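You operate a simulated robot arm through the tools that you are given. There is no shell and no other tool.

You are at the controls of a simulated robot arm. One attempt, no reset.

## Task
The long green rail is clamped off centre: centre it in the cradle.
Fine: open both toggle clamps, slide the rail without lifting it, shut both clamps again.

Only the result counts: the job must be done as asked and must still hold three seconds after the hand-in. Knocking over, shifting, dropping, spilling or breaking anything else fails it.

## Robot
A 7-joint arm with a fingered hand, fixed in place. Base frame: the origin is on the floor under the middle of its stand, x ahead of it, y to its left, z up; the work surface is at about z = 850. Lengths are in mm, angles in degrees, forces in N, time in s.
It reaches about 1228 mm from its shoulder. Its first joint turns from -115.0 to 115.0 degrees. Payload 5 kg.
Tool frame: the origin (TCP) lies between the finger pads and is the grasp point; the fingertips stand 32 mm ahead of it; z points along the fingers, y is the line along which they close. The gripper opens to 160 mm; its body begins 89 mm behind the TCP. The gripper is a hand of 4 fingers: y runs from the thumb to the fingers, the wrist lies at [0, 0, -267] in the tool frame, and closing takes about 1.5 s.
Orientation is that of the tool frame in the base frame, as a unit quaternion [w, x, y, z]. With the fingers straight down and closing along the base's y, the tool's x points along the base's -x, its y along +y and its z along -z.

## Interface
- The arm moves only by the tool nudge_tool. Its arguments are lists of equal length, an entry for each row: "offset": the shift along the base's x, y, z in cm, a list of three; "delta_rot": the turn, a rotation vector about the base's x, y, z in degrees, a list of three. In form: {"offset": [[x, y, z], ...], "delta_rot": [[rx, ry, rz], ...]}. A call has 1 to 20 rows; each row shifts and turns the commanded pose from where the row before left it. "fingers" is the gripper command, from -1 (fully open) to 1 (shut), values between in proportion, set as the call begins (left out, the last holds). Rows are played at 5 a second. More than 50 mm and 8.6 degrees between two rows, or a gripper value outside its range, and nothing of the call is played. Where a pose cannot be reached the arm comes as near as it can. A force on the tool above 40 N (or 10 N above the force at the start of the call, whichever is more), or a blocked arm, ends the call early, and 0.2 s more pass. Each finger travels about 45 mm/s and halts on what it meets, pressing with about 25 N; the grip force reading is that of the motor and also rises with nothing between the fingers. The clock runs only during rows and for 0.2 s after the last one: add rows that do not move to give the fingers time. The reply holds the time, the measured pose of the TCP, the force on the tool along the base axes, the opening and the grip force, in the units named above and with some noise, with the torque about the TCP (base axes, N m) and any sound that the robot's microphone picked up.
- Cameras (640 x 400 px; columns grow to the right, rows downward): "scene" is fixed at [400.3, -501, 1536.3]; the picture's right is [0.81, -0.58, 0.00], its down [-0.44, -0.62, -0.64] and it looks along [0.37, 0.53, -0.76] (base axes); focal length 262 px, centre (320, 200). "wrist" rides on the gripper at [80, -4, -114] in the tool frame; the picture's right is [0.05, 1.00, 0.00], its down [-0.82, 0.04, -0.58] and it looks along [-0.58, 0.03, 0.82] (tool axes); focal length 265 px, centre (320, 200). There is no depth. A picture from a camera that has moved, and an enlarged one, comes with that camera's place and axes in the base frame and with its lens.
- grab_frame(camera): a new picture of that camera. The clock stands still meanwhile.
- slide_trunk(by): slides the trunk up (or, below 0, down) by that many mm; the arm rides with it, the base frame stays. It gives what a move gives, with no picture.
- curl_fingers(finger1, finger2, finger3, thumb_bend): sets how far each is bent, from 0 (flat) to 1 (curled in); at 0.3 the hand is open as for a grip, at 0.7 the pads meet at the TCP. One left out holds its place. A second passes; each finger stops where it meets its share of the squeeze, and holds until it gets a number again. A gripper value or a shape takes the hand back. It gives what a move gives, with no picture; readings hold the bend of each and the force on the fingers (four entries, about 0 where the hand has none), thumb and palm.
- grasp_type(shape): the hand has 4 fingers and takes this shape, open, in about a second: jaw (thumb against the fingers, like two jaws); tri (thumb and two fingers); tip (a fingertip pinch); poke (one finger out to press); point (the index stretched); flat (the hand flat); cup (the hand cupped); fist (a fist). The gripper value then closes the fingers along that shape, each until it touches; the sizes above hold for jaw. It gives what a move gives, with no picture.
- inspect(camera, box): a new picture of the part [left, top, right, bottom] of that camera's present view, enlarged. The clock stands still meanwhile.
- hand_in(): hands the job in; it is judged then, once.

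Places have to be worked out from the pictures, the camera data and where the tool is seen. Open the gripper and draw the arm clear of the work before you hand the job in, unless the task says otherwise.

The tools are called after "Emit:" as a command line: name --argument value ..., lists and objects as JSON in quotes. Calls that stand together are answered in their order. nudge_tool: Moves the arm, as the interface text tells. Its arguments: {"type":"object","properties":{"offset":{"type":"array"},"delta_rot":{"type":"array"},"fingers":{"type":"number"}},"required":["offset","delta_rot"]} The other tools are called the same way: slide_trunk (by) moves the trunk up or down; grasp_type (shape) gives the hand a shape; curl_fingers (finger1, finger2, finger3, thumb_bend) moves the fingers one by one; grab_frame (camera) takes a picture; inspect (camera, box) takes an enlarged picture of a part of a camera's view; hand_in () hands the job in.

At the start:

```text
time_s: 0.0
ee_pos: [618.7, -333.6, 1325.6]
orientation: [0.0, 0.0, 1.0, 0.0]
force: [-0.7, -0.6, -0.3]
torque: [0.0, 0.01, 0.03]
finger_gap: 159.7
grasp_force: 0.0
shape: jaw
bend: [0.3, 0.3, 0.3, 0.3]
finger forces: [0.1, 0.1, 0.0, 0.0, 0.1, 0.1]
trunk travel left (down, up): [-600.0, 390.0]
```

scene: 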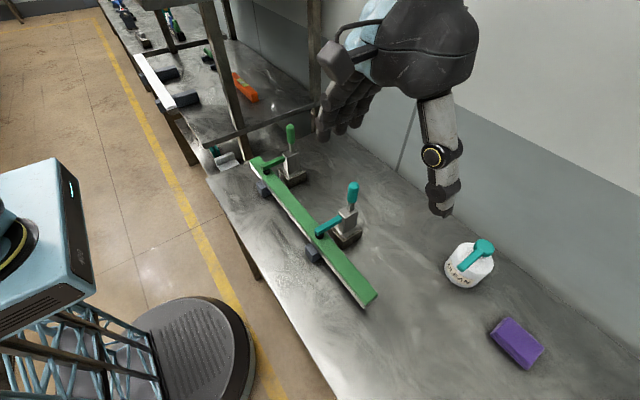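
wrist: 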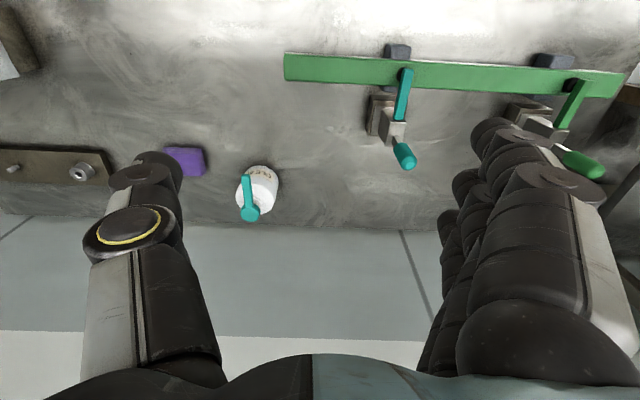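

I'll start by enlarging the views of the rail and its two clamps, to learn how they are built before moving anything.

Emit:
inspect --camera "scene" --box '[230, 110, 400, 320]'

Emit:
inspect --camera "wrist" --box '[270, 20, 640, 200]'

Emit:
inspect --camera "scene" --box '[230, 110, 320, 210]'

Emit:
inspect --camera "scene" --box '[290, 170, 390, 280]'

```text
1.90 times, centred on (315, 215) of scene
camera zoom: at [400.3, -501.0, 1536.3], right [0.81, -0.58, 0.0], down [-0.44, -0.62, -0.64], along [0.37, 0.53, -0.76], focal length 500 px, centre (330, 171)
```

zoom: 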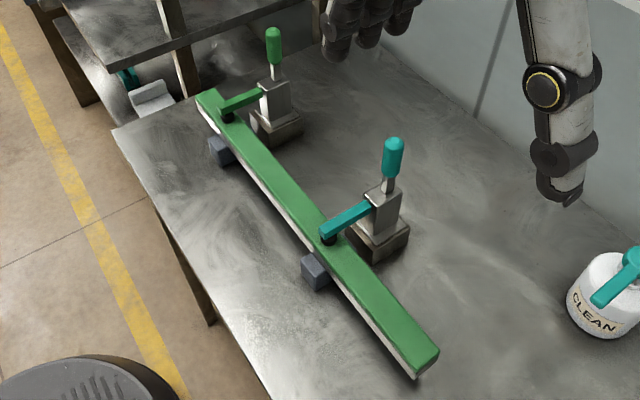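

```text
1.73 times, centred on (455, 110) of wrist
camera zoom: at [538.8, -337.2, 1437.7], right [-0.05, 1.0, 0.0], down [0.82, 0.04, 0.58], along [0.58, 0.03, -0.82], focal length 459 px, centre (86, 356)
```

zoom: 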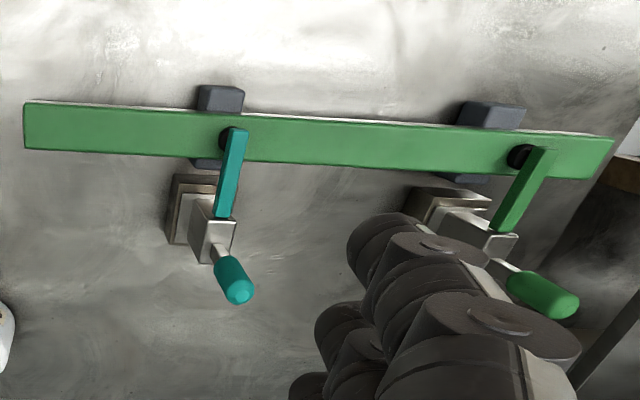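

```text
4.00 times, centred on (275, 160) of scene
camera zoom: at [400.3, -501.0, 1536.3], right [0.81, -0.58, 0.0], down [-0.44, -0.62, -0.64], along [0.37, 0.53, -0.76], focal length 1049 px, centre (500, 360)
```

zoom: 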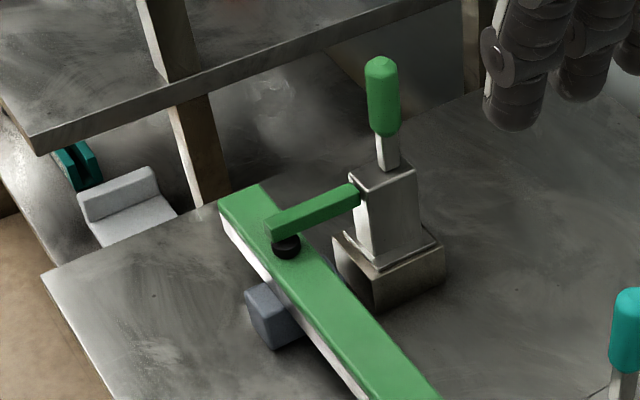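

```text
3.64 times, centred on (340, 225) of scene
camera zoom: at [400.3, -501.0, 1536.3], right [0.81, -0.58, 0.0], down [-0.44, -0.62, -0.64], along [0.37, 0.53, -0.76], focal length 954 px, centre (247, 109)
```

zoom: 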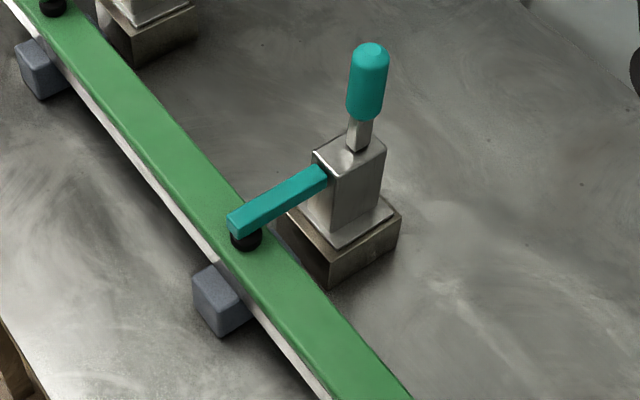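

The rail lies along y at about x=620, running from roughly y=-394 to +230. The clamps are near y=-190 and y=+130 with upright handles up to z of about 1090. I'll move the hand high above the middle and tilt it so the wrist camera looks straight down.

Emit:
nudge_tool --offset '[[0, 4.5, 0.5], [0, 4.5, 0.5], [0, 4.5, 0.5], [0, 4.5, 0.5], [0, 4.5, 0], [0, 3.5, 0]]' --delta_rot '[[0, 6, 0], [0, 6, 0], [0, 6, 0], [0, 6, 0], [0, 6, 0], [0, 5, 0]]'

Emit:
grab_frame --camera "wrist"

Emit:
grab_frame --camera "scene"

```text
time_s: 1.4
ee_pos: [619.9, -72.6, 1343.3]
orientation: [-0.301, 0.0, 0.954, 0.0]
force: [1.0, 0.3, 0.2]
torque: [-0.02, 0.01, 0.0]
finger_gap: 159.7
grasp_force: 0.0
shape: jaw
bend: [0.3, 0.3, 0.3, 0.3]
finger forces: [0.0, 0.0, 0.0, 0.1, 0.1, 0.0]
trunk travel left (down, up): [-600.0, 390.0]
```

```text
taken
camera wrist: at [619.1, -75.3, 1483.0], right [-0.04, 1.0, 0.03], down [1.0, 0.04, 0.0], along [0.0, 0.03, -1.0], focal length 265 px, centre (320, 200)
```

wrist: 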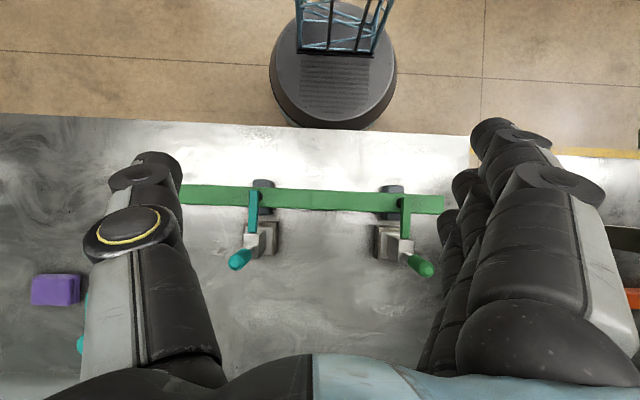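

```text
taken
```

scene: 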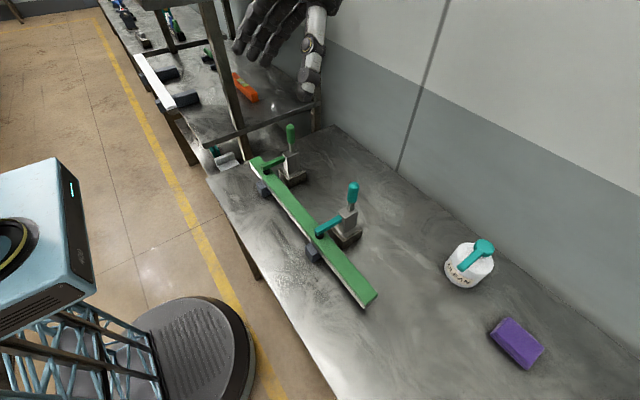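

The straight-down view now covers the rail; I'll zoom in to measure the rail ends, cradle blocks and clamp bodies.

Emit:
inspect --camera "wrist" --box '[170, 150, 330, 290]'

Emit:
inspect --camera "wrist" --box '[310, 150, 470, 290]'

```text
2.86 times, centred on (250, 220) of wrist
camera zoom: at [619.1, -75.3, 1483.0], right [-0.04, 1.0, 0.03], down [1.0, 0.04, 0.0], along [0.0, 0.03, -1.0], focal length 758 px, centre (520, 143)
```

zoom: 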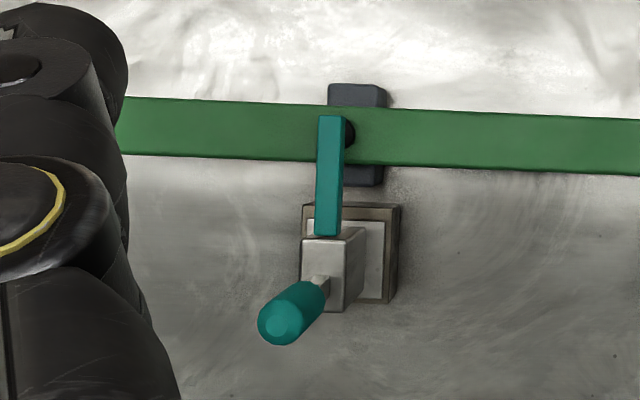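

```text
2.86 times, centred on (390, 220) of wrist
camera zoom: at [619.1, -75.3, 1483.0], right [-0.04, 1.0, 0.03], down [1.0, 0.04, 0.0], along [0.0, 0.03, -1.0], focal length 758 px, centre (120, 143)
```

zoom: 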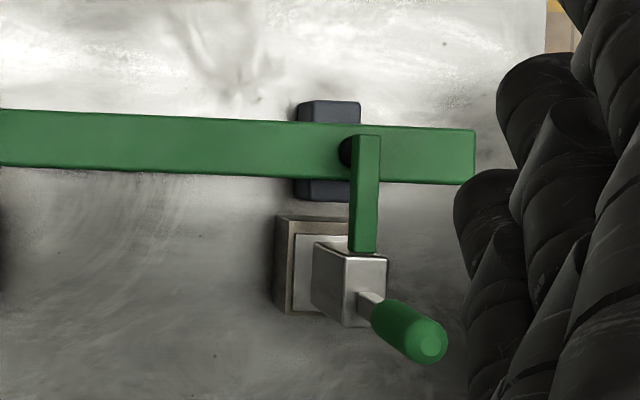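

Both clamps and blocks look symmetric about y of roughly -39, and the rail's far end is near y=+202. I'll shift the camera in -y to see the near end.

Emit:
nudge_tool --offset '[[0, -5, 0], [0, -5, 0], [0, -5, 0], [0, -5, 0], [0, -5, 0], [0, -5, 0]]' --delta_rot '[[0, 0, 0], [0, 0, 0], [0, 0, 0], [0, 0, 0], [0, 0, 0], [0, 0, 0]]'

Emit:
inspect --camera "wrist" --box '[200, 130, 440, 280]'

```text
time_s: 2.8
ee_pos: [621.7, -376.4, 1344.0]
orientation: [-0.301, -0.001, 0.954, 0.0]
force: [-0.3, -0.8, 0.1]
torque: [0.02, 0.03, -0.02]
finger_gap: 159.9
grasp_force: 0.2
shape: jaw
bend: [0.3, 0.3, 0.3, 0.3]
finger forces: [0.1, 0.0, 0.0, 0.0, 0.0, 0.1]
trunk travel left (down, up): [-600.0, 390.0]
```

```text
2.67 times, centred on (320, 205) of wrist
camera zoom: at [620.9, -380.0, 1483.6], right [-0.04, 1.0, 0.03], down [1.0, 0.04, 0.0], along [0.0, 0.03, -1.0], focal length 708 px, centre (320, 187)
```

zoom: 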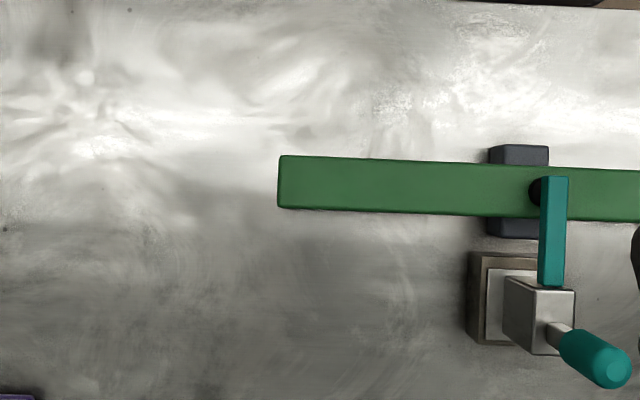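

Near end of the rail reads about y=-396, so its centre is around y=-97 against a cradle centre around -39. I'll zoom in on the scene view to learn heights and how the rail sits in the blocks.

Emit:
inspect --camera "scene" --box '[295, 210, 345, 270]'

Emit:
inspect --camera "scene" --box '[335, 260, 395, 320]'

Emit:
inspect --camera "scene" --box '[240, 145, 290, 205]'

Emit:
inspect --camera "wrist" --box '[360, 170, 450, 230]'

```text
6.67 times, centred on (320, 240) of scene
camera zoom: at [400.3, -501.0, 1536.3], right [0.81, -0.58, 0.0], down [-0.44, -0.62, -0.64], along [0.37, 0.53, -0.76], focal length 1749 px, centre (320, -67)
```

zoom: 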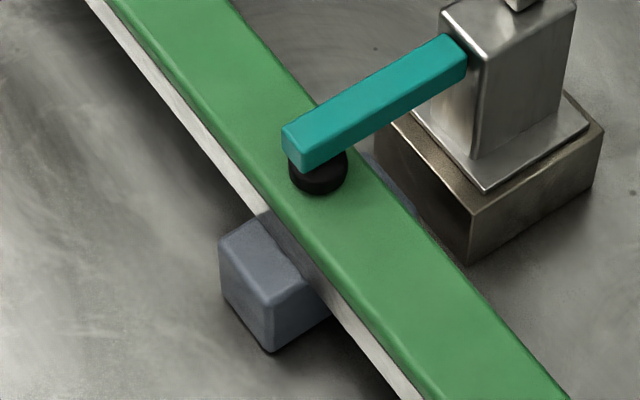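

```text
6.67 times, centred on (365, 290) of scene
camera zoom: at [400.3, -501.0, 1536.3], right [0.81, -0.58, 0.0], down [-0.44, -0.62, -0.64], along [0.37, 0.53, -0.76], focal length 1749 px, centre (20, -400)
```

zoom: 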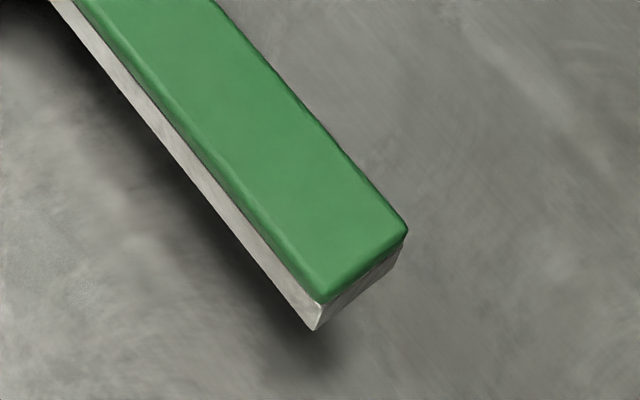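

```text
6.67 times, centred on (265, 175) of scene
camera zoom: at [400.3, -501.0, 1536.3], right [0.81, -0.58, 0.0], down [-0.44, -0.62, -0.64], along [0.37, 0.53, -0.76], focal length 1749 px, centre (687, 367)
```

zoom: 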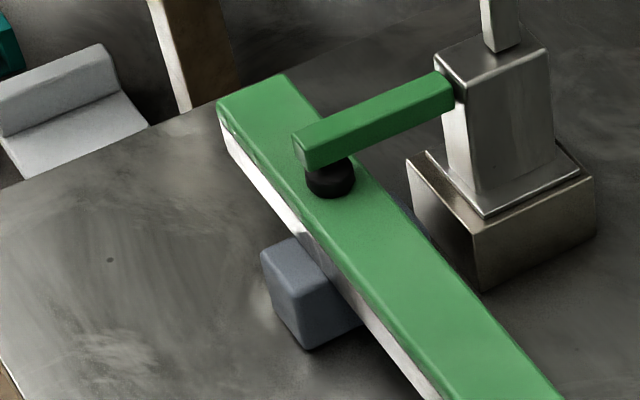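

```text
6.67 times, centred on (405, 200) of wrist
camera zoom: at [620.9, -380.0, 1483.6], right [-0.04, 1.0, 0.03], down [1.0, 0.04, 0.0], along [0.0, 0.03, -1.0], focal length 1769 px, centre (-247, 200)
```

zoom: 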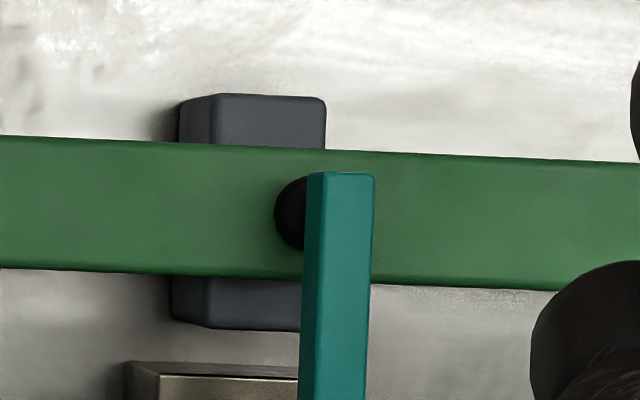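

The numbers: rail top at z of about 933, x 599–638, ends at y=-396 and +202. Near block and clamp are at y=-189, far ones at about +110, and the teal handle tip is near (725, -188, 1068). I'll untilt the hand and turn it 90° about z so the jaws close along x around the handle, staying high above it.

Emit:
nudge_tool --offset '[[0, 0, 0], [0, 0, 0], [0, 0, 0], [0, 0, 0], [0, 0, 0], [0, 0, 0], [1, 2, 0], [1, 2, 0], [1, 2, 0], [1, 2, 0], [1, 2, 0], [1, 2, 0], [1, 2, 0], [1, 2, 0], [1, 2, 0], [1, 0.8, 0], [0, 0, 0]]' --delta_rot '[[0, -7, 0], [0, -7, 0], [0, -7, 0], [0, -7, 0], [0, -7, 0], [0, 0, 8.2], [0, 0, 8.2], [0, 0, 8.2], [0, 0, 8.2], [0, 0, 8.2], [0, 0, 8.2], [0, 0, 8.2], [0, 0, 8.2], [0, 0, 8.2], [0, 0, 8.2], [0, 0, 8.0]]'

Emit:
grab_frame --camera "wrist"

Emit:
grab_frame --camera "scene"

```text
refused: the lists must be of equal length
```

```text
taken
camera wrist: at [620.9, -380.0, 1483.6], right [-0.04, 1.0, 0.03], down [1.0, 0.04, 0.0], along [0.0, 0.03, -1.0], focal length 265 px, centre (320, 200)
```

wrist: 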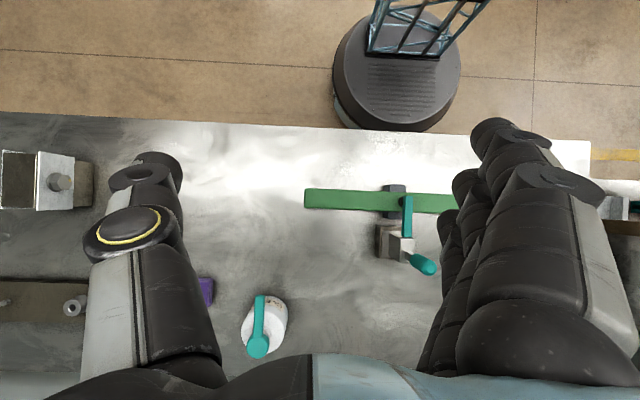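

```text
taken
```

scene: 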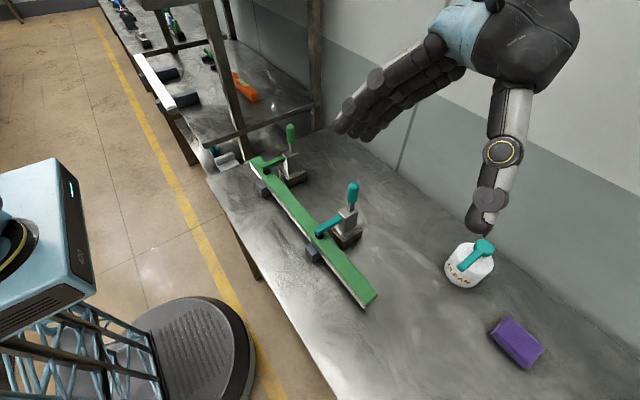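

The call was refused because the row counts differed, and nothing moved. I'll repeat the same move with matching lists.

Emit:
nudge_tool --offset '[[0, 0, 0], [0, 0, 0], [0, 0, 0], [0, 0, 0], [0, 0, 0], [0, 0, 0], [1, 2, 0], [1, 2, 0], [1, 2, 0], [1, 2, 0], [1, 2, 0], [1, 2, 0], [1, 2, 0], [1, 2, 0], [1, 2, 0], [1, 0.8, 0]]' --delta_rot '[[0, -7, 0], [0, -7, 0], [0, -7, 0], [0, -7, 0], [0, -7, 0], [0, 0, 8.2], [0, 0, 8.2], [0, 0, 8.2], [0, 0, 8.2], [0, 0, 8.2], [0, 0, 8.2], [0, 0, 8.2], [0, 0, 8.2], [0, 0, 8.2], [0, 0, 8.2], [0, 0, 8.0]]'

Emit:
grab_frame --camera "wrist"

Emit:
grab_frame --camera "scene"

```text
time_s: 6.2
ee_pos: [719.1, -187.2, 1344.9]
orientation: [0.0, 0.707, -0.707, 0.0]
force: [0.5, 0.0, -0.2]
torque: [0.03, 0.01, 0.0]
finger_gap: 160.1
grasp_force: 0.1
shape: jaw
bend: [0.3, 0.3, 0.3, 0.3]
finger forces: [0.0, 0.0, 0.1, 0.0, 0.0, 0.0]
trunk travel left (down, up): [-600.0, 390.0]
```

```text
taken
camera wrist: at [723.6, -267.4, 1457.8], right [-1.0, -0.05, 0.0], down [-0.04, 0.82, 0.58], along [-0.03, 0.58, -0.82], focal length 265 px, centre (320, 200)
```

wrist: 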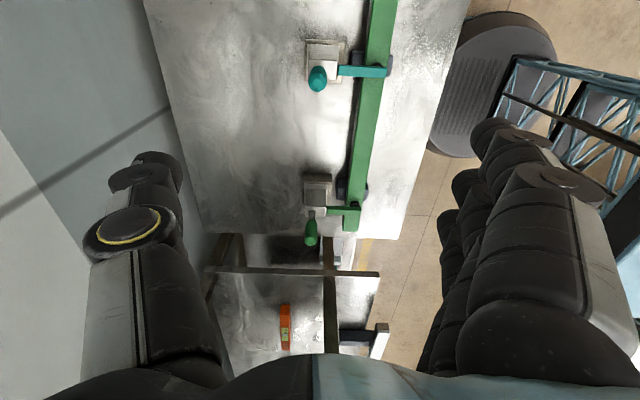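

```text
taken
```

scene: 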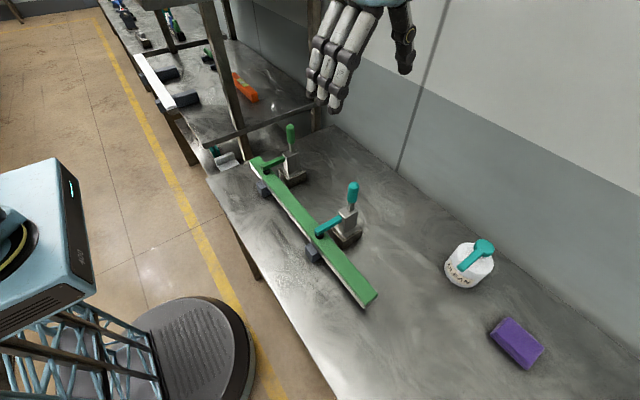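

The hand now straddles the teal handle from above: image centre is the TCP and the handle tip sits near x=722. I'll come down partway and look again.

Emit:
nudge_tool --offset '[[0, 0, -4], [0, 0, -4], [0, 0, -4], [0.2, 0, -3], [0, 0, 0]]' --delta_rot '[[0, 0, 0], [0, 0, 0], [0, 0, 0], [0, 0, 0], [0, 0, 0]]'

Emit:
grab_frame --camera "wrist"

Emit:
inspect --camera "scene" --box '[240, 40, 440, 240]'

```text
time_s: 7.4
ee_pos: [721.2, -184.3, 1193.0]
orientation: [0.0, -0.707, 0.707, 0.0]
force: [0.5, 0.7, 0.2]
torque: [-0.01, 0.02, -0.02]
finger_gap: 159.8
grasp_force: 0.1
shape: jaw
bend: [0.3, 0.3, 0.3, 0.3]
finger forces: [0.0, 0.0, 0.0, 0.1, 0.1, 0.0]
trunk travel left (down, up): [-600.0, 390.0]
```

```text
taken
camera wrist: at [725.7, -264.7, 1307.1], right [-1.0, -0.05, 0.0], down [-0.04, 0.82, 0.58], along [-0.03, 0.58, -0.82], focal length 265 px, centre (320, 200)
```

wrist: 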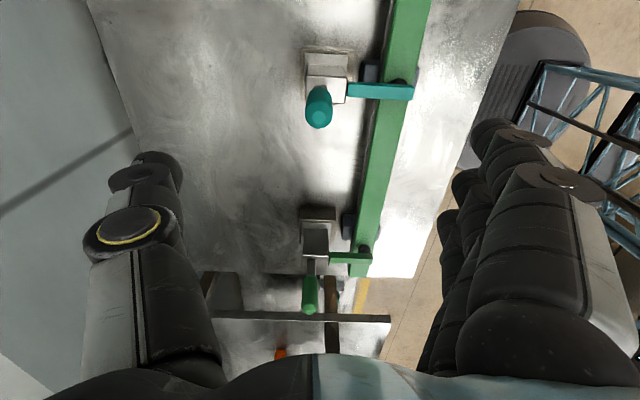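

```text
2.00 times, centred on (340, 140) of scene
camera zoom: at [400.3, -501.0, 1536.3], right [0.81, -0.58, 0.0], down [-0.44, -0.62, -0.64], along [0.37, 0.53, -0.76], focal length 525 px, centre (280, 320)
```

zoom: 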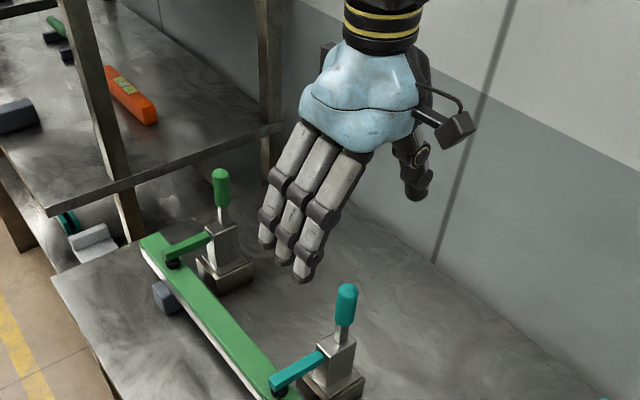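

The handle tip measures about (723, -189, 1068), which is centred between thumb and fingers. I'll lower the TCP to about z=1050.

Emit:
nudge_tool --offset '[[0, -0.3, -4], [0, 0, -4], [0, 0, -4], [0, 0, -2.3], [0, 0, 0]]' --delta_rot '[[0, 0, 0], [0, 0, 0], [0, 0, 0], [0, 0, 0], [0, 0, 0]]'

Emit:
grab_frame --camera "wrist"

Emit:
inspect --camera "scene" --box '[260, 100, 420, 280]'

```text
time_s: 8.6
ee_pos: [723.2, -190.1, 1051.9]
orientation: [0.0, 0.708, -0.706, 0.0]
force: [0.7, 0.1, -0.3]
torque: [0.02, -0.01, 0.01]
finger_gap: 160.1
grasp_force: 0.2
shape: jaw
bend: [0.3, 0.3, 0.3, 0.3]
finger forces: [0.0, 0.0, 0.1, 0.1, 0.1, 0.0]
trunk travel left (down, up): [-600.0, 390.0]
```

```text
taken
camera wrist: at [725.8, -269.7, 1164.6], right [-1.0, -0.05, 0.0], down [-0.04, 0.82, 0.58], along [-0.03, 0.58, -0.82], focal length 265 px, centre (320, 200)
```

wrist: 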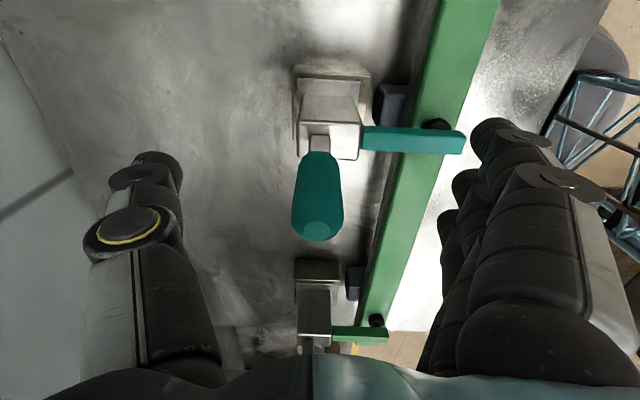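

```text
2.22 times, centred on (340, 190) of scene
camera zoom: at [400.3, -501.0, 1536.3], right [0.81, -0.58, 0.0], down [-0.44, -0.62, -0.64], along [0.37, 0.53, -0.76], focal length 583 px, centre (276, 222)
```

zoom: 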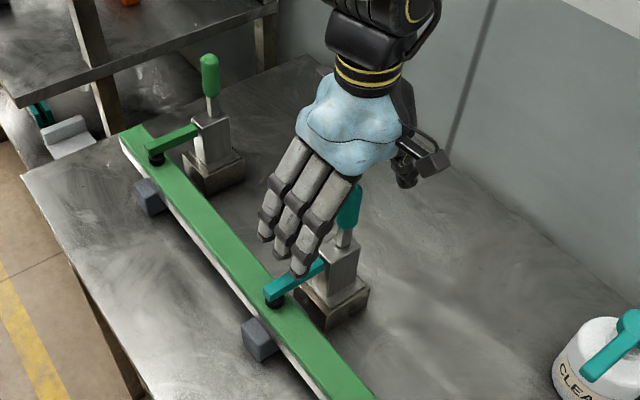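

The handle stands between thumb and fingers with its tip at TCP level. I'll close the jaws partway, to a gap of about 45 mm, around it.

Emit:
nudge_tool --offset '[[0, 0, 0], [0, 0, 0], [0, 0, 0], [0, 0, 0], [0, 0, 0], [0, 0, 0]]' --delta_rot '[[0, 0, 0], [0, 0, 0], [0, 0, 0], [0, 0, 0], [0, 0, 0], [0, 0, 0]]' --fingers 0.45

Emit:
grab_frame --camera "wrist"

Emit:
inspect --camera "scene" --box '[300, 130, 400, 260]'

```text
time_s: 10.0
ee_pos: [721.4, -190.4, 1051.2]
orientation: [0.0, 0.708, -0.706, 0.0]
force: [0.7, 0.0, -0.1]
torque: [0.01, -0.01, 0.0]
finger_gap: 44.6
grasp_force: 0.1
shape: jaw
bend: [0.73, 0.73, 0.73, 0.7]
finger forces: [0.0, 0.0, 0.0, 0.0, 0.1, 0.0]
trunk travel left (down, up): [-600.0, 390.0]
```

```text
taken
camera wrist: at [726.0, -269.8, 1164.8], right [-1.0, -0.05, 0.0], down [-0.04, 0.82, 0.58], along [-0.03, 0.58, -0.82], focal length 265 px, centre (320, 200)
```

wrist: 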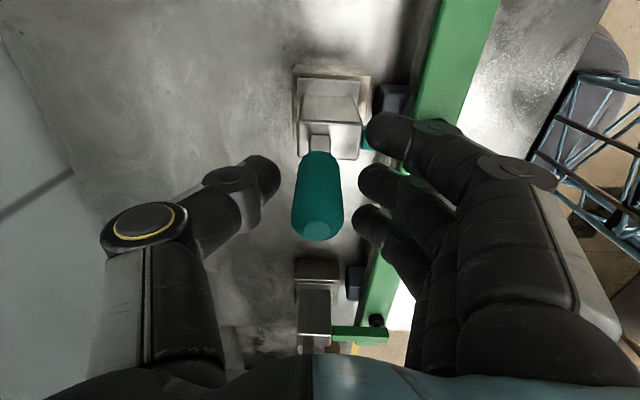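

```text
3.08 times, centred on (350, 195) of scene
camera zoom: at [400.3, -501.0, 1536.3], right [0.81, -0.58, 0.0], down [-0.44, -0.62, -0.64], along [0.37, 0.53, -0.76], focal length 807 px, centre (228, 215)
```

zoom: 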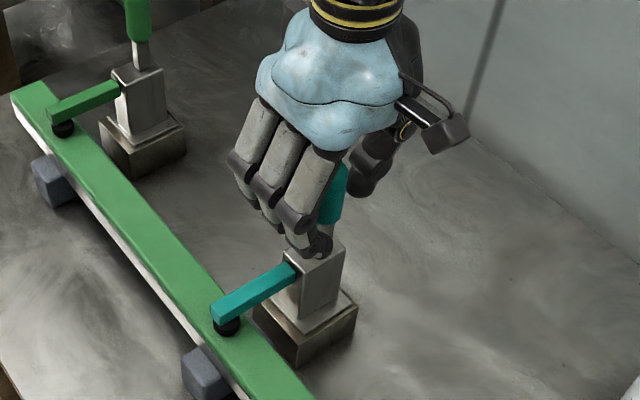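

The jaws now bracket the handle with about 10 mm slack per side. I'll push gently in +x and watch the force and any click.

Emit:
nudge_tool --offset '[[0.7, 0, 0], [0.7, 0, 0], [0.7, 0, -0.1]]' --delta_rot '[[0, 0, 0], [0, 0, 0], [0, 0, 0]]'

Emit:
grab_frame --camera "wrist"

```text
time_s: 10.8
ee_pos: [741.2, -188.2, 1050.7]
orientation: [0.001, -0.707, 0.707, 0.0]
force: [-3.7, 1.4, 3.1]
torque: [0.0, 0.2, -0.01]
finger_gap: 46.0
grasp_force: 0.0
shape: jaw
bend: [0.73, 0.73, 0.73, 0.7]
finger forces: [0.1, 4.3, 0.1, 0.1, 0.0, 0.0]
trunk travel left (down, up): [-600.0, 390.0]
```

```text
taken
camera wrist: at [745.8, -268.6, 1164.5], right [-1.0, -0.05, 0.0], down [-0.04, 0.82, 0.58], along [-0.03, 0.58, -0.82], focal length 265 px, centre (320, 200)
```

wrist: 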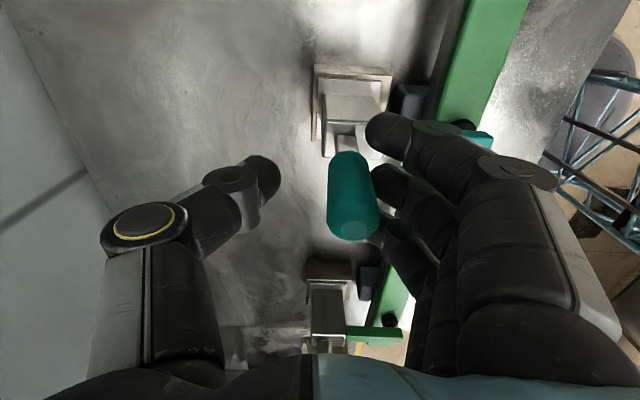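

The handle moves with only about 4 N on finger 2, so +x is the opening direction. I'll swing the thumb out of the way first, so the fingertips can follow the handle down its arc.

Emit:
curl_fingers --thumb_bend 0.3

Emit:
nudge_tool --offset '[[0.8, 0, 0], [0.8, 0, 0], [0.8, 0, 0], [0.7, 0, 0]]' --delta_rot '[[0, 0, 0], [0, 0, 0], [0, 0, 0], [0, 0, 0]]'

Emit:
grab_frame --camera "wrist"

Emit:
inspect --camera "scene" --box '[300, 130, 400, 260]'

```text
time_s: 11.8
ee_pos: [742.3, -187.8, 1051.0]
orientation: [0.0, -0.707, 0.707, 0.0]
force: [-4.4, -0.1, 3.8]
torque: [-0.01, 0.19, -0.01]
finger_gap: 113.6
grasp_force: 1.9
shape: fingers
bend: [0.73, 0.73, 0.73, 0.3]
finger forces: [0.0, 4.4, 0.0, 0.1, 0.0, 0.0]
trunk travel left (down, up): [-600.0, 390.0]
```

```text
time_s: 12.8
ee_pos: [773.6, -188.1, 1050.1]
orientation: [-0.001, 0.708, -0.706, 0.0]
force: [-1.2, -0.7, -0.2]
torque: [0.0, 0.04, 0.0]
finger_gap: 113.8
grasp_force: 0.4
shape: fingers
bend: [0.73, 0.73, 0.73, 0.3]
finger forces: [0.0, 0.6, 0.0, 0.1, 0.0, 0.1]
trunk travel left (down, up): [-600.0, 390.0]
```

```text
taken
camera wrist: at [777.2, -268.0, 1163.2], right [-1.0, -0.05, 0.0], down [-0.04, 0.82, 0.58], along [-0.03, 0.58, -0.82], focal length 265 px, centre (320, 200)
```

wrist: 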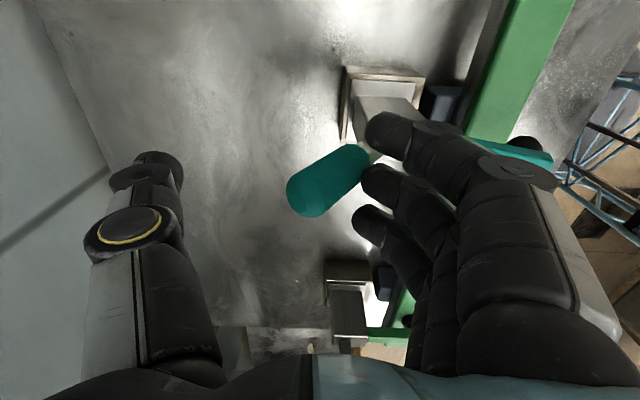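

```text
3.08 times, centred on (350, 195) of scene
camera zoom: at [400.3, -501.0, 1536.3], right [0.81, -0.58, 0.0], down [-0.44, -0.62, -0.64], along [0.37, 0.53, -0.76], focal length 807 px, centre (228, 215)
```

zoom: 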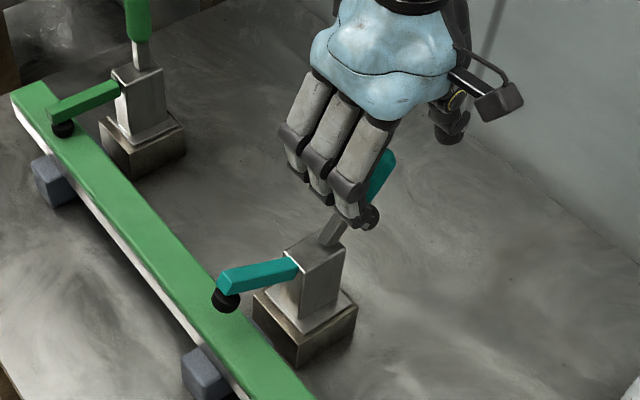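

The handle is tilting over and the teal arm with its black pad has lifted off the rail. I'll continue along the arc, +x and then down.

Emit:
nudge_tool --offset '[[0.9, 0, -0.7], [0.9, 0, -1.0], [0.8, 0, -1.1], [0.6, 0, -1.2]]' --delta_rot '[[0, 0, 0], [0, 0, 0], [0, 0, 0], [0, 0, 0]]'

Emit:
grab_frame --camera "wrist"

Emit:
inspect --camera "scene" --box '[300, 130, 400, 260]'

```text
time_s: 13.7
ee_pos: [801.0, -188.4, 1024.2]
orientation: [0.001, -0.707, 0.708, -0.003]
force: [-10.0, 1.0, 33.1]
torque: [-0.03, 1.6, -0.04]
finger_gap: 113.9
grasp_force: 16.2
shape: fingers
bend: [0.73, 0.75, 0.73, 0.3]
finger forces: [0.0, 31.9, 0.0, 0.1, 0.0, 0.0]
trunk travel left (down, up): [-600.0, 390.0]
stopped in row 4: the force on the tool passed its limit at 50 N (the readings are from after the stop); the commanded pose is now the measured one
```

```text
taken
camera wrist: at [804.7, -267.5, 1137.7], right [-1.0, -0.05, -0.01], down [-0.05, 0.82, 0.57], along [-0.03, 0.57, -0.82], focal length 265 px, centre (320, 200)
```

wrist: 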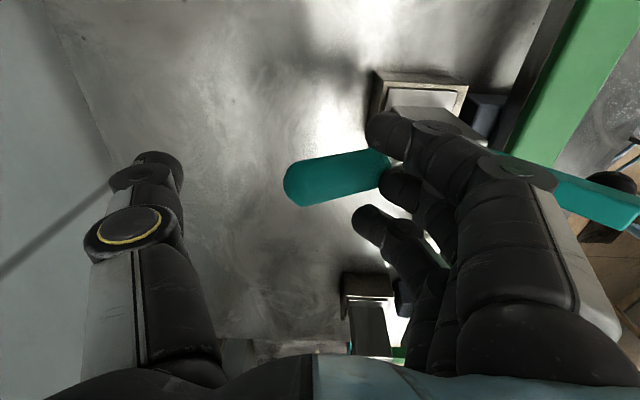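

```text
3.08 times, centred on (350, 195) of scene
camera zoom: at [400.3, -501.0, 1536.3], right [0.81, -0.58, 0.0], down [-0.44, -0.62, -0.64], along [0.37, 0.53, -0.76], focal length 807 px, centre (228, 215)
```

zoom: 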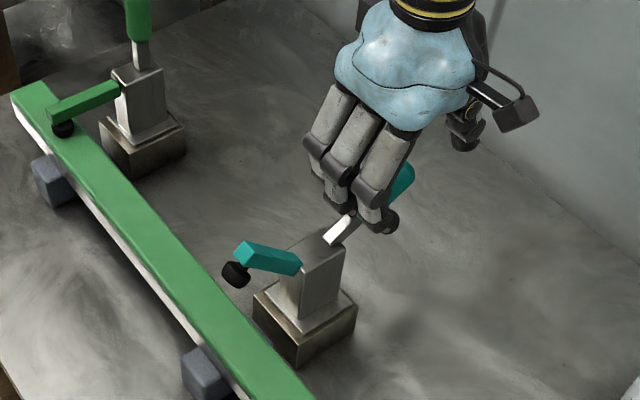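

A 50 N reading means the handle has probably reached its end stop; the arm has swung well clear of the rail. I'll back off upward and check that it stays open.

Emit:
nudge_tool --offset '[[-0.3, 0, 1], [-0.3, 0, 3], [0, 0, 5], [0, 0, 5], [0, 0, 4]]' --delta_rot '[[0, 0, 0], [0, 0, 0], [0, 0, 0], [0, 0, 0], [0, 0, 0]]'

Emit:
grab_frame --camera "wrist"

Emit:
inspect --camera "scene" --box '[300, 130, 400, 260]'

```text
time_s: 14.9
ee_pos: [797.5, -187.3, 1198.5]
orientation: [0.0, 0.707, -0.707, 0.001]
force: [0.5, 0.2, 0.3]
torque: [-0.01, -0.01, -0.01]
finger_gap: 113.7
grasp_force: 0.1
shape: fingers
bend: [0.73, 0.73, 0.73, 0.3]
finger forces: [0.0, 0.1, 0.1, 0.0, 0.0, 0.0]
trunk travel left (down, up): [-600.0, 390.0]
```

```text
taken
camera wrist: at [801.6, -267.4, 1313.1], right [-1.0, -0.05, 0.0], down [-0.04, 0.82, 0.58], along [-0.03, 0.58, -0.82], focal length 265 px, centre (320, 200)
```

wrist: 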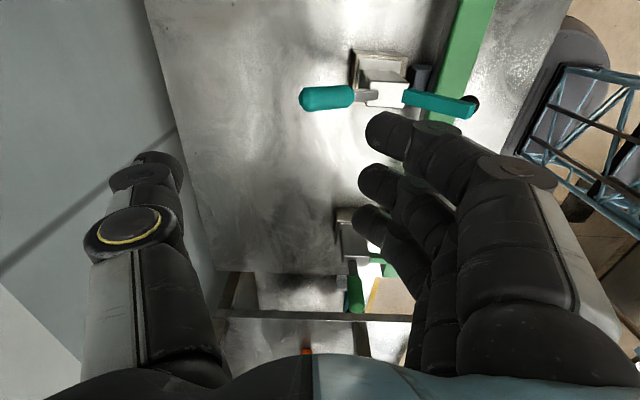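

```text
3.08 times, centred on (350, 195) of scene
camera zoom: at [400.3, -501.0, 1536.3], right [0.81, -0.58, 0.0], down [-0.44, -0.62, -0.64], along [0.37, 0.53, -0.76], focal length 807 px, centre (228, 215)
```

zoom: 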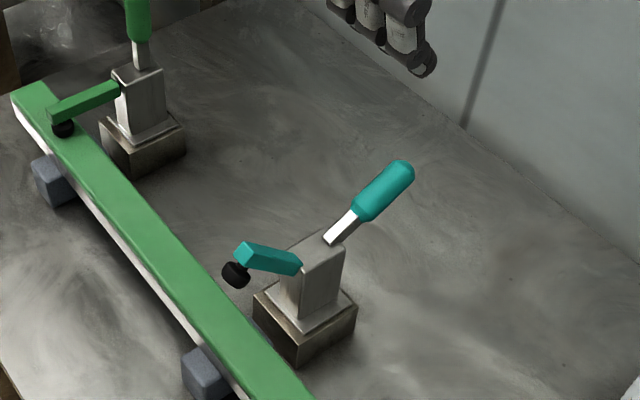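

The teal clamp stays open, with its handle tip near (818, -189, 1009) and its arm well off the rail. Now I'll reopen the hand and travel at this height to above the green clamp at about y=+111.

Emit:
nudge_tool --offset '[[-1.2, 4.5, 0.5], [-1.3, 4.5, 0.5], [-1.3, 4.5, 0], [-1.3, 4.5, 0], [-1.3, 4.5, 0], [-1.2, 4.5, 0], [0, 2.8, 0], [0, 0, 0]]' --delta_rot '[[0, 0, 0], [0, 0, 0], [0, 0, 0], [0, 0, 0], [0, 0, 0], [0, 0, 0], [0, 0, 0], [0, 0, 0]]' --fingers -1

Emit:
grab_frame --camera "wrist"

Emit:
grab_frame --camera "scene"

```text
time_s: 16.7
ee_pos: [723.4, 110.0, 1210.7]
orientation: [-0.001, -0.707, 0.707, -0.001]
force: [0.3, 0.2, -0.4]
torque: [0.02, 0.0, 0.01]
finger_gap: 159.7
grasp_force: 0.0
shape: jaw
bend: [0.3, 0.3, 0.3, 0.3]
finger forces: [0.0, 0.1, 0.0, 0.1, 0.0, 0.0]
trunk travel left (down, up): [-600.0, 390.0]
```

```text
taken
camera wrist: at [727.1, 30.1, 1323.8], right [-1.0, -0.05, 0.0], down [-0.04, 0.82, 0.58], along [-0.03, 0.58, -0.82], focal length 265 px, centre (320, 200)
```

wrist: 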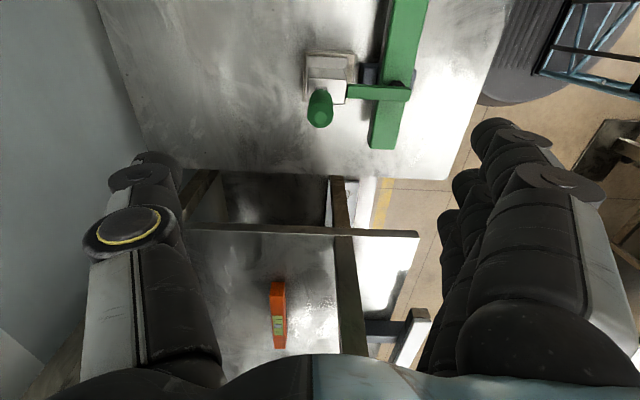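

```text
taken
```

scene: 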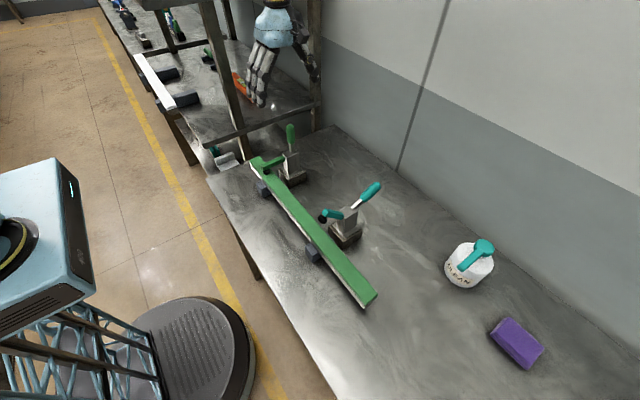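

Green handle tip measures about (723, 111, 1068), directly under the TCP, with the rack safely beyond y=300. I'll lower onto it just as I did with the teal one.

Emit:
nudge_tool --offset '[[0, 0.05, -4], [0, 0, -4], [0, 0, -4], [0, 0, -3.8], [0, 0, 0]]' --delta_rot '[[0, 0, 0], [0, 0, 0], [0, 0, 0], [0, 0, 0], [0, 0, 0]]'

Emit:
grab_frame --camera "wrist"

```text
time_s: 17.9
ee_pos: [719.9, 108.2, 1049.8]
orientation: [0.0, 0.707, -0.707, 0.001]
force: [0.7, 0.1, 1.1]
torque: [0.01, 0.01, -0.02]
finger_gap: 159.9
grasp_force: 0.0
shape: jaw
bend: [0.3, 0.3, 0.3, 0.3]
finger forces: [0.0, 0.1, 0.0, 0.0, 0.0, 0.1]
trunk travel left (down, up): [-600.0, 390.0]
```

```text
taken
camera wrist: at [724.4, 29.2, 1163.9], right [-1.0, -0.05, 0.0], down [-0.04, 0.82, 0.58], along [-0.03, 0.58, -0.82], focal length 265 px, centre (320, 200)
```

wrist: 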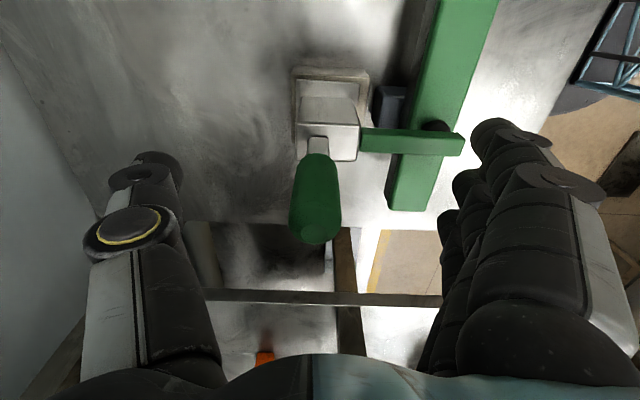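

The view matches the teal case. I'll close the jaws partway around the green handle, then swing the thumb clear.

Emit:
nudge_tool --offset '[[0, 0, 0], [0, 0, 0], [0, 0, 0], [0, 0, 0], [0, 0, 0], [0, 0, 0]]' --delta_rot '[[0, 0, 0], [0, 0, 0], [0, 0, 0], [0, 0, 0], [0, 0, 0], [0, 0, 0]]' --fingers 0.45

Emit:
curl_fingers --thumb_bend 0.3

Emit:
nudge_tool --offset '[[0.8, 0.1, 0], [0.8, 0, 0], [0.8, 0, 0], [0.8, 0, 0], [0.8, 0, 0], [0.8, 0, 0]]' --delta_rot '[[0, 0, 0], [0, 0, 0], [0, 0, 0], [0, 0, 0], [0, 0, 0], [0, 0, 0]]'

Emit:
grab_frame --camera "wrist"

Emit:
inspect --camera "scene" --box '[230, 70, 350, 220]'

```text
time_s: 19.3
ee_pos: [720.8, 109.5, 1049.6]
orientation: [0.0, 0.707, -0.707, 0.001]
force: [-0.3, -0.3, 0.0]
torque: [0.01, 0.03, 0.05]
finger_gap: 44.5
grasp_force: 0.0
shape: jaw
bend: [0.73, 0.73, 0.73, 0.7]
finger forces: [0.0, 0.0, 0.1, 0.1, 0.0, 0.0]
trunk travel left (down, up): [-600.0, 390.0]
```

```text
time_s: 20.3
ee_pos: [721.8, 108.6, 1049.8]
orientation: [0.0, -0.707, 0.707, -0.001]
force: [0.1, 0.4, -0.8]
torque: [0.0, 0.03, 0.0]
finger_gap: 114.1
grasp_force: 0.1
shape: fingers
bend: [0.73, 0.73, 0.73, 0.3]
finger forces: [0.1, 0.0, 0.0, 0.0, 0.1, 0.1]
trunk travel left (down, up): [-600.0, 390.0]
```

```text
time_s: 21.7
ee_pos: [768.4, 111.6, 1050.4]
orientation: [0.001, -0.707, 0.708, -0.001]
force: [-0.7, -0.2, -0.2]
torque: [0.01, 0.03, -0.01]
finger_gap: 113.8
grasp_force: 0.4
shape: fingers
bend: [0.73, 0.73, 0.73, 0.3]
finger forces: [0.0, 0.6, 0.0, 0.1, 0.0, 0.0]
trunk travel left (down, up): [-600.0, 390.0]
```

```text
taken
camera wrist: at [772.9, 32.1, 1164.3], right [-1.0, -0.05, 0.0], down [-0.04, 0.82, 0.58], along [-0.03, 0.58, -0.82], focal length 265 px, centre (320, 200)
```

wrist: 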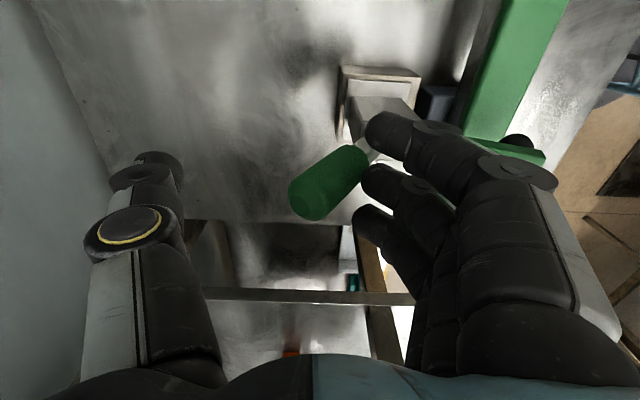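

```text
2.67 times, centred on (290, 145) of scene
camera zoom: at [400.3, -501.0, 1536.3], right [0.81, -0.58, 0.0], down [-0.44, -0.62, -0.64], along [0.37, 0.53, -0.76], focal length 700 px, centre (400, 347)
```

zoom: 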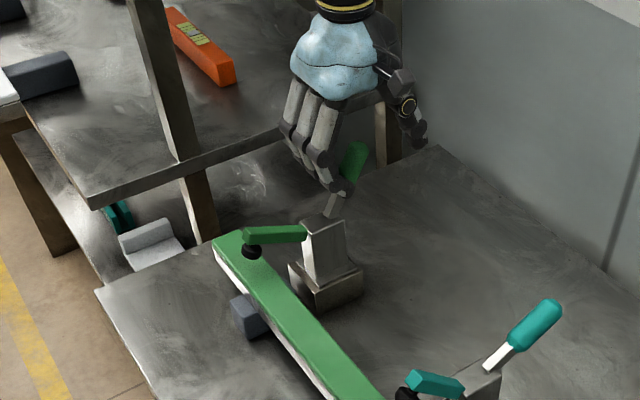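

The green arm is lifting too. I'll finish its arc a bit more gently, stopping close to where the teal handle reached its stop.

Emit:
nudge_tool --offset '[[0.7, 0, -0.2], [0.7, 0, -0.6], [0.8, 0, -0.8], [0.5, 0, -0.7]]' --delta_rot '[[0, 0, 0], [0, 0, 0], [0, 0, 0], [0, 0, 0]]'

Emit:
inspect --camera "scene" --box '[230, 70, 350, 220]'

```text
time_s: 22.7
ee_pos: [794.2, 112.0, 1029.8]
orientation: [-0.001, 0.707, -0.707, 0.002]
force: [-3.0, 0.0, 15.4]
torque: [-0.01, 0.64, -0.02]
finger_gap: 113.6
grasp_force: 6.6
shape: fingers
bend: [0.73, 0.74, 0.73, 0.3]
finger forces: [0.1, 13.3, 0.1, 0.1, 0.0, 0.0]
trunk travel left (down, up): [-600.0, 390.0]
```

```text
2.67 times, centred on (290, 145) of scene
camera zoom: at [400.3, -501.0, 1536.3], right [0.81, -0.58, 0.0], down [-0.44, -0.62, -0.64], along [0.37, 0.53, -0.76], focal length 700 px, centre (400, 347)
```

zoom: 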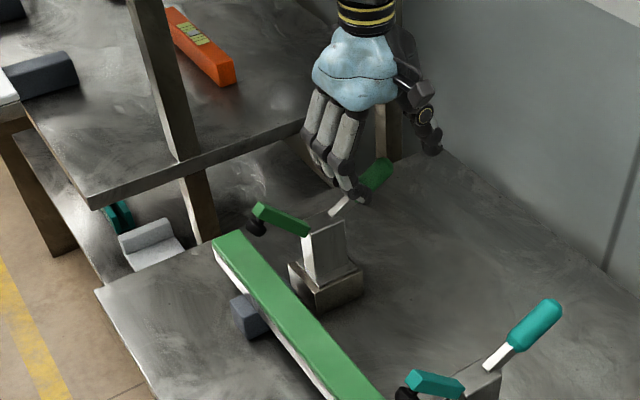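

The green handle is at its stop too, with its arm well raised. I'll back off upward, then turn the hand back to yaw 0 with the camera looking straight down, above the rail's far part, to measure precisely.

Emit:
nudge_tool --offset '[[-0.3, 0, 1], [-0.3, 0, 3], [0, 0, 5], [0, 0, 5], [0, 0, 5], [0, 0, 5], [0, 0, 5], [0, 0, 3]]' --delta_rot '[[0, 0, 0], [0, 0, 0], [0, 0, 0], [0, 0, 0], [0, 0, 0], [0, 0, 0], [0, 0, 0], [0, 0, 0]]'

Emit:
nudge_tool --offset '[[-1.5, 0, 0], [-1.5, 0, 0], [-1.5, 0, 0], [-1.5, 0, 0], [-1.5, 0, 0], [-1.5, 0, 0], [-1.5, 0, 0], [-1.5, 0, 0], [-1.5, 0, 0], [-1.5, 0, 0], [-2, 0, 0], [0, 0, 0], [0, 0, 0], [0, 0, 0], [0, 0, 0], [0, 0, 0]]' --delta_rot '[[0, 0, -8.2], [0, 0, -8.2], [0, 0, -8.2], [0, 0, -8.2], [0, 0, -8.2], [0, 0, -8.2], [0, 0, -8.2], [0, 0, -8.2], [0, 0, -8.2], [0, 0, -8.2], [0, 0, -8.0], [0, 7, 0], [0, 7, 0], [0, 7, 0], [0, 7, 0], [0, 7, 0]]'

Emit:
grab_frame --camera "wrist"

Emit:
inspect --camera "scene" --box '[230, 110, 400, 320]'

```text
time_s: 24.5
ee_pos: [790.8, 110.1, 1346.0]
orientation: [0.0, -0.707, 0.708, -0.001]
force: [-1.1, -0.6, 0.4]
torque: [-0.02, -0.02, 0.02]
finger_gap: 113.8
grasp_force: 0.1
shape: fingers
bend: [0.73, 0.73, 0.73, 0.3]
finger forces: [0.1, 0.0, 0.0, 0.0, 0.0, 0.1]
trunk travel left (down, up): [-600.0, 390.0]
```

```text
time_s: 27.9
ee_pos: [621.5, 109.9, 1346.8]
orientation: [-0.303, -0.001, 0.953, 0.0]
force: [-0.7, 0.2, -0.5]
torque: [-0.01, 0.01, -0.04]
finger_gap: 113.9
grasp_force: 0.1
shape: fingers
bend: [0.73, 0.73, 0.73, 0.3]
finger forces: [0.0, 0.0, 0.0, 0.0, 0.1, 0.0]
trunk travel left (down, up): [-600.0, 390.0]
```

```text
taken
camera wrist: at [620.6, 108.2, 1486.6], right [-0.04, 1.0, 0.03], down [1.0, 0.04, 0.0], along [0.0, 0.03, -1.0], focal length 265 px, centre (320, 200)
```

wrist: 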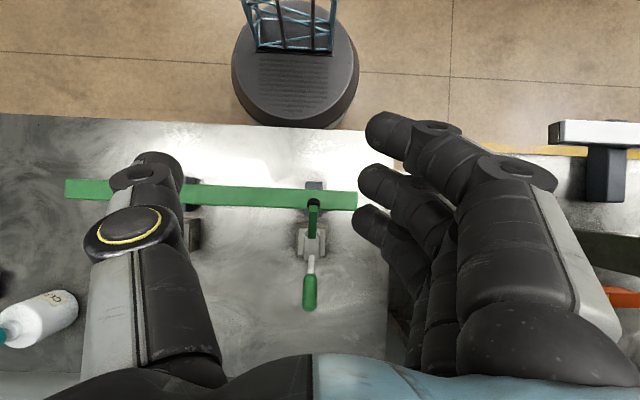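

```text
1.90 times, centred on (315, 215) of scene
camera zoom: at [400.3, -501.0, 1536.3], right [0.81, -0.58, 0.0], down [-0.44, -0.62, -0.64], along [0.37, 0.53, -0.76], focal length 500 px, centre (330, 171)
```

zoom: 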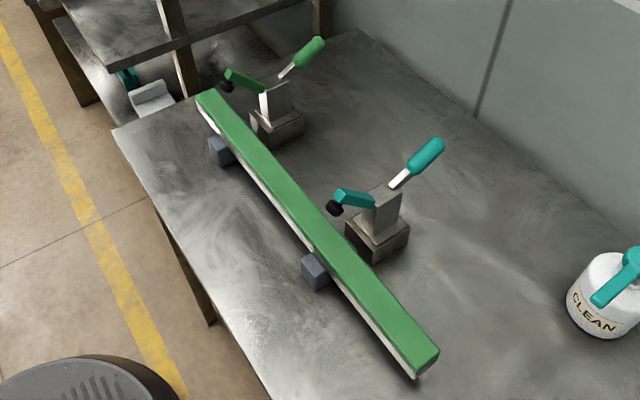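

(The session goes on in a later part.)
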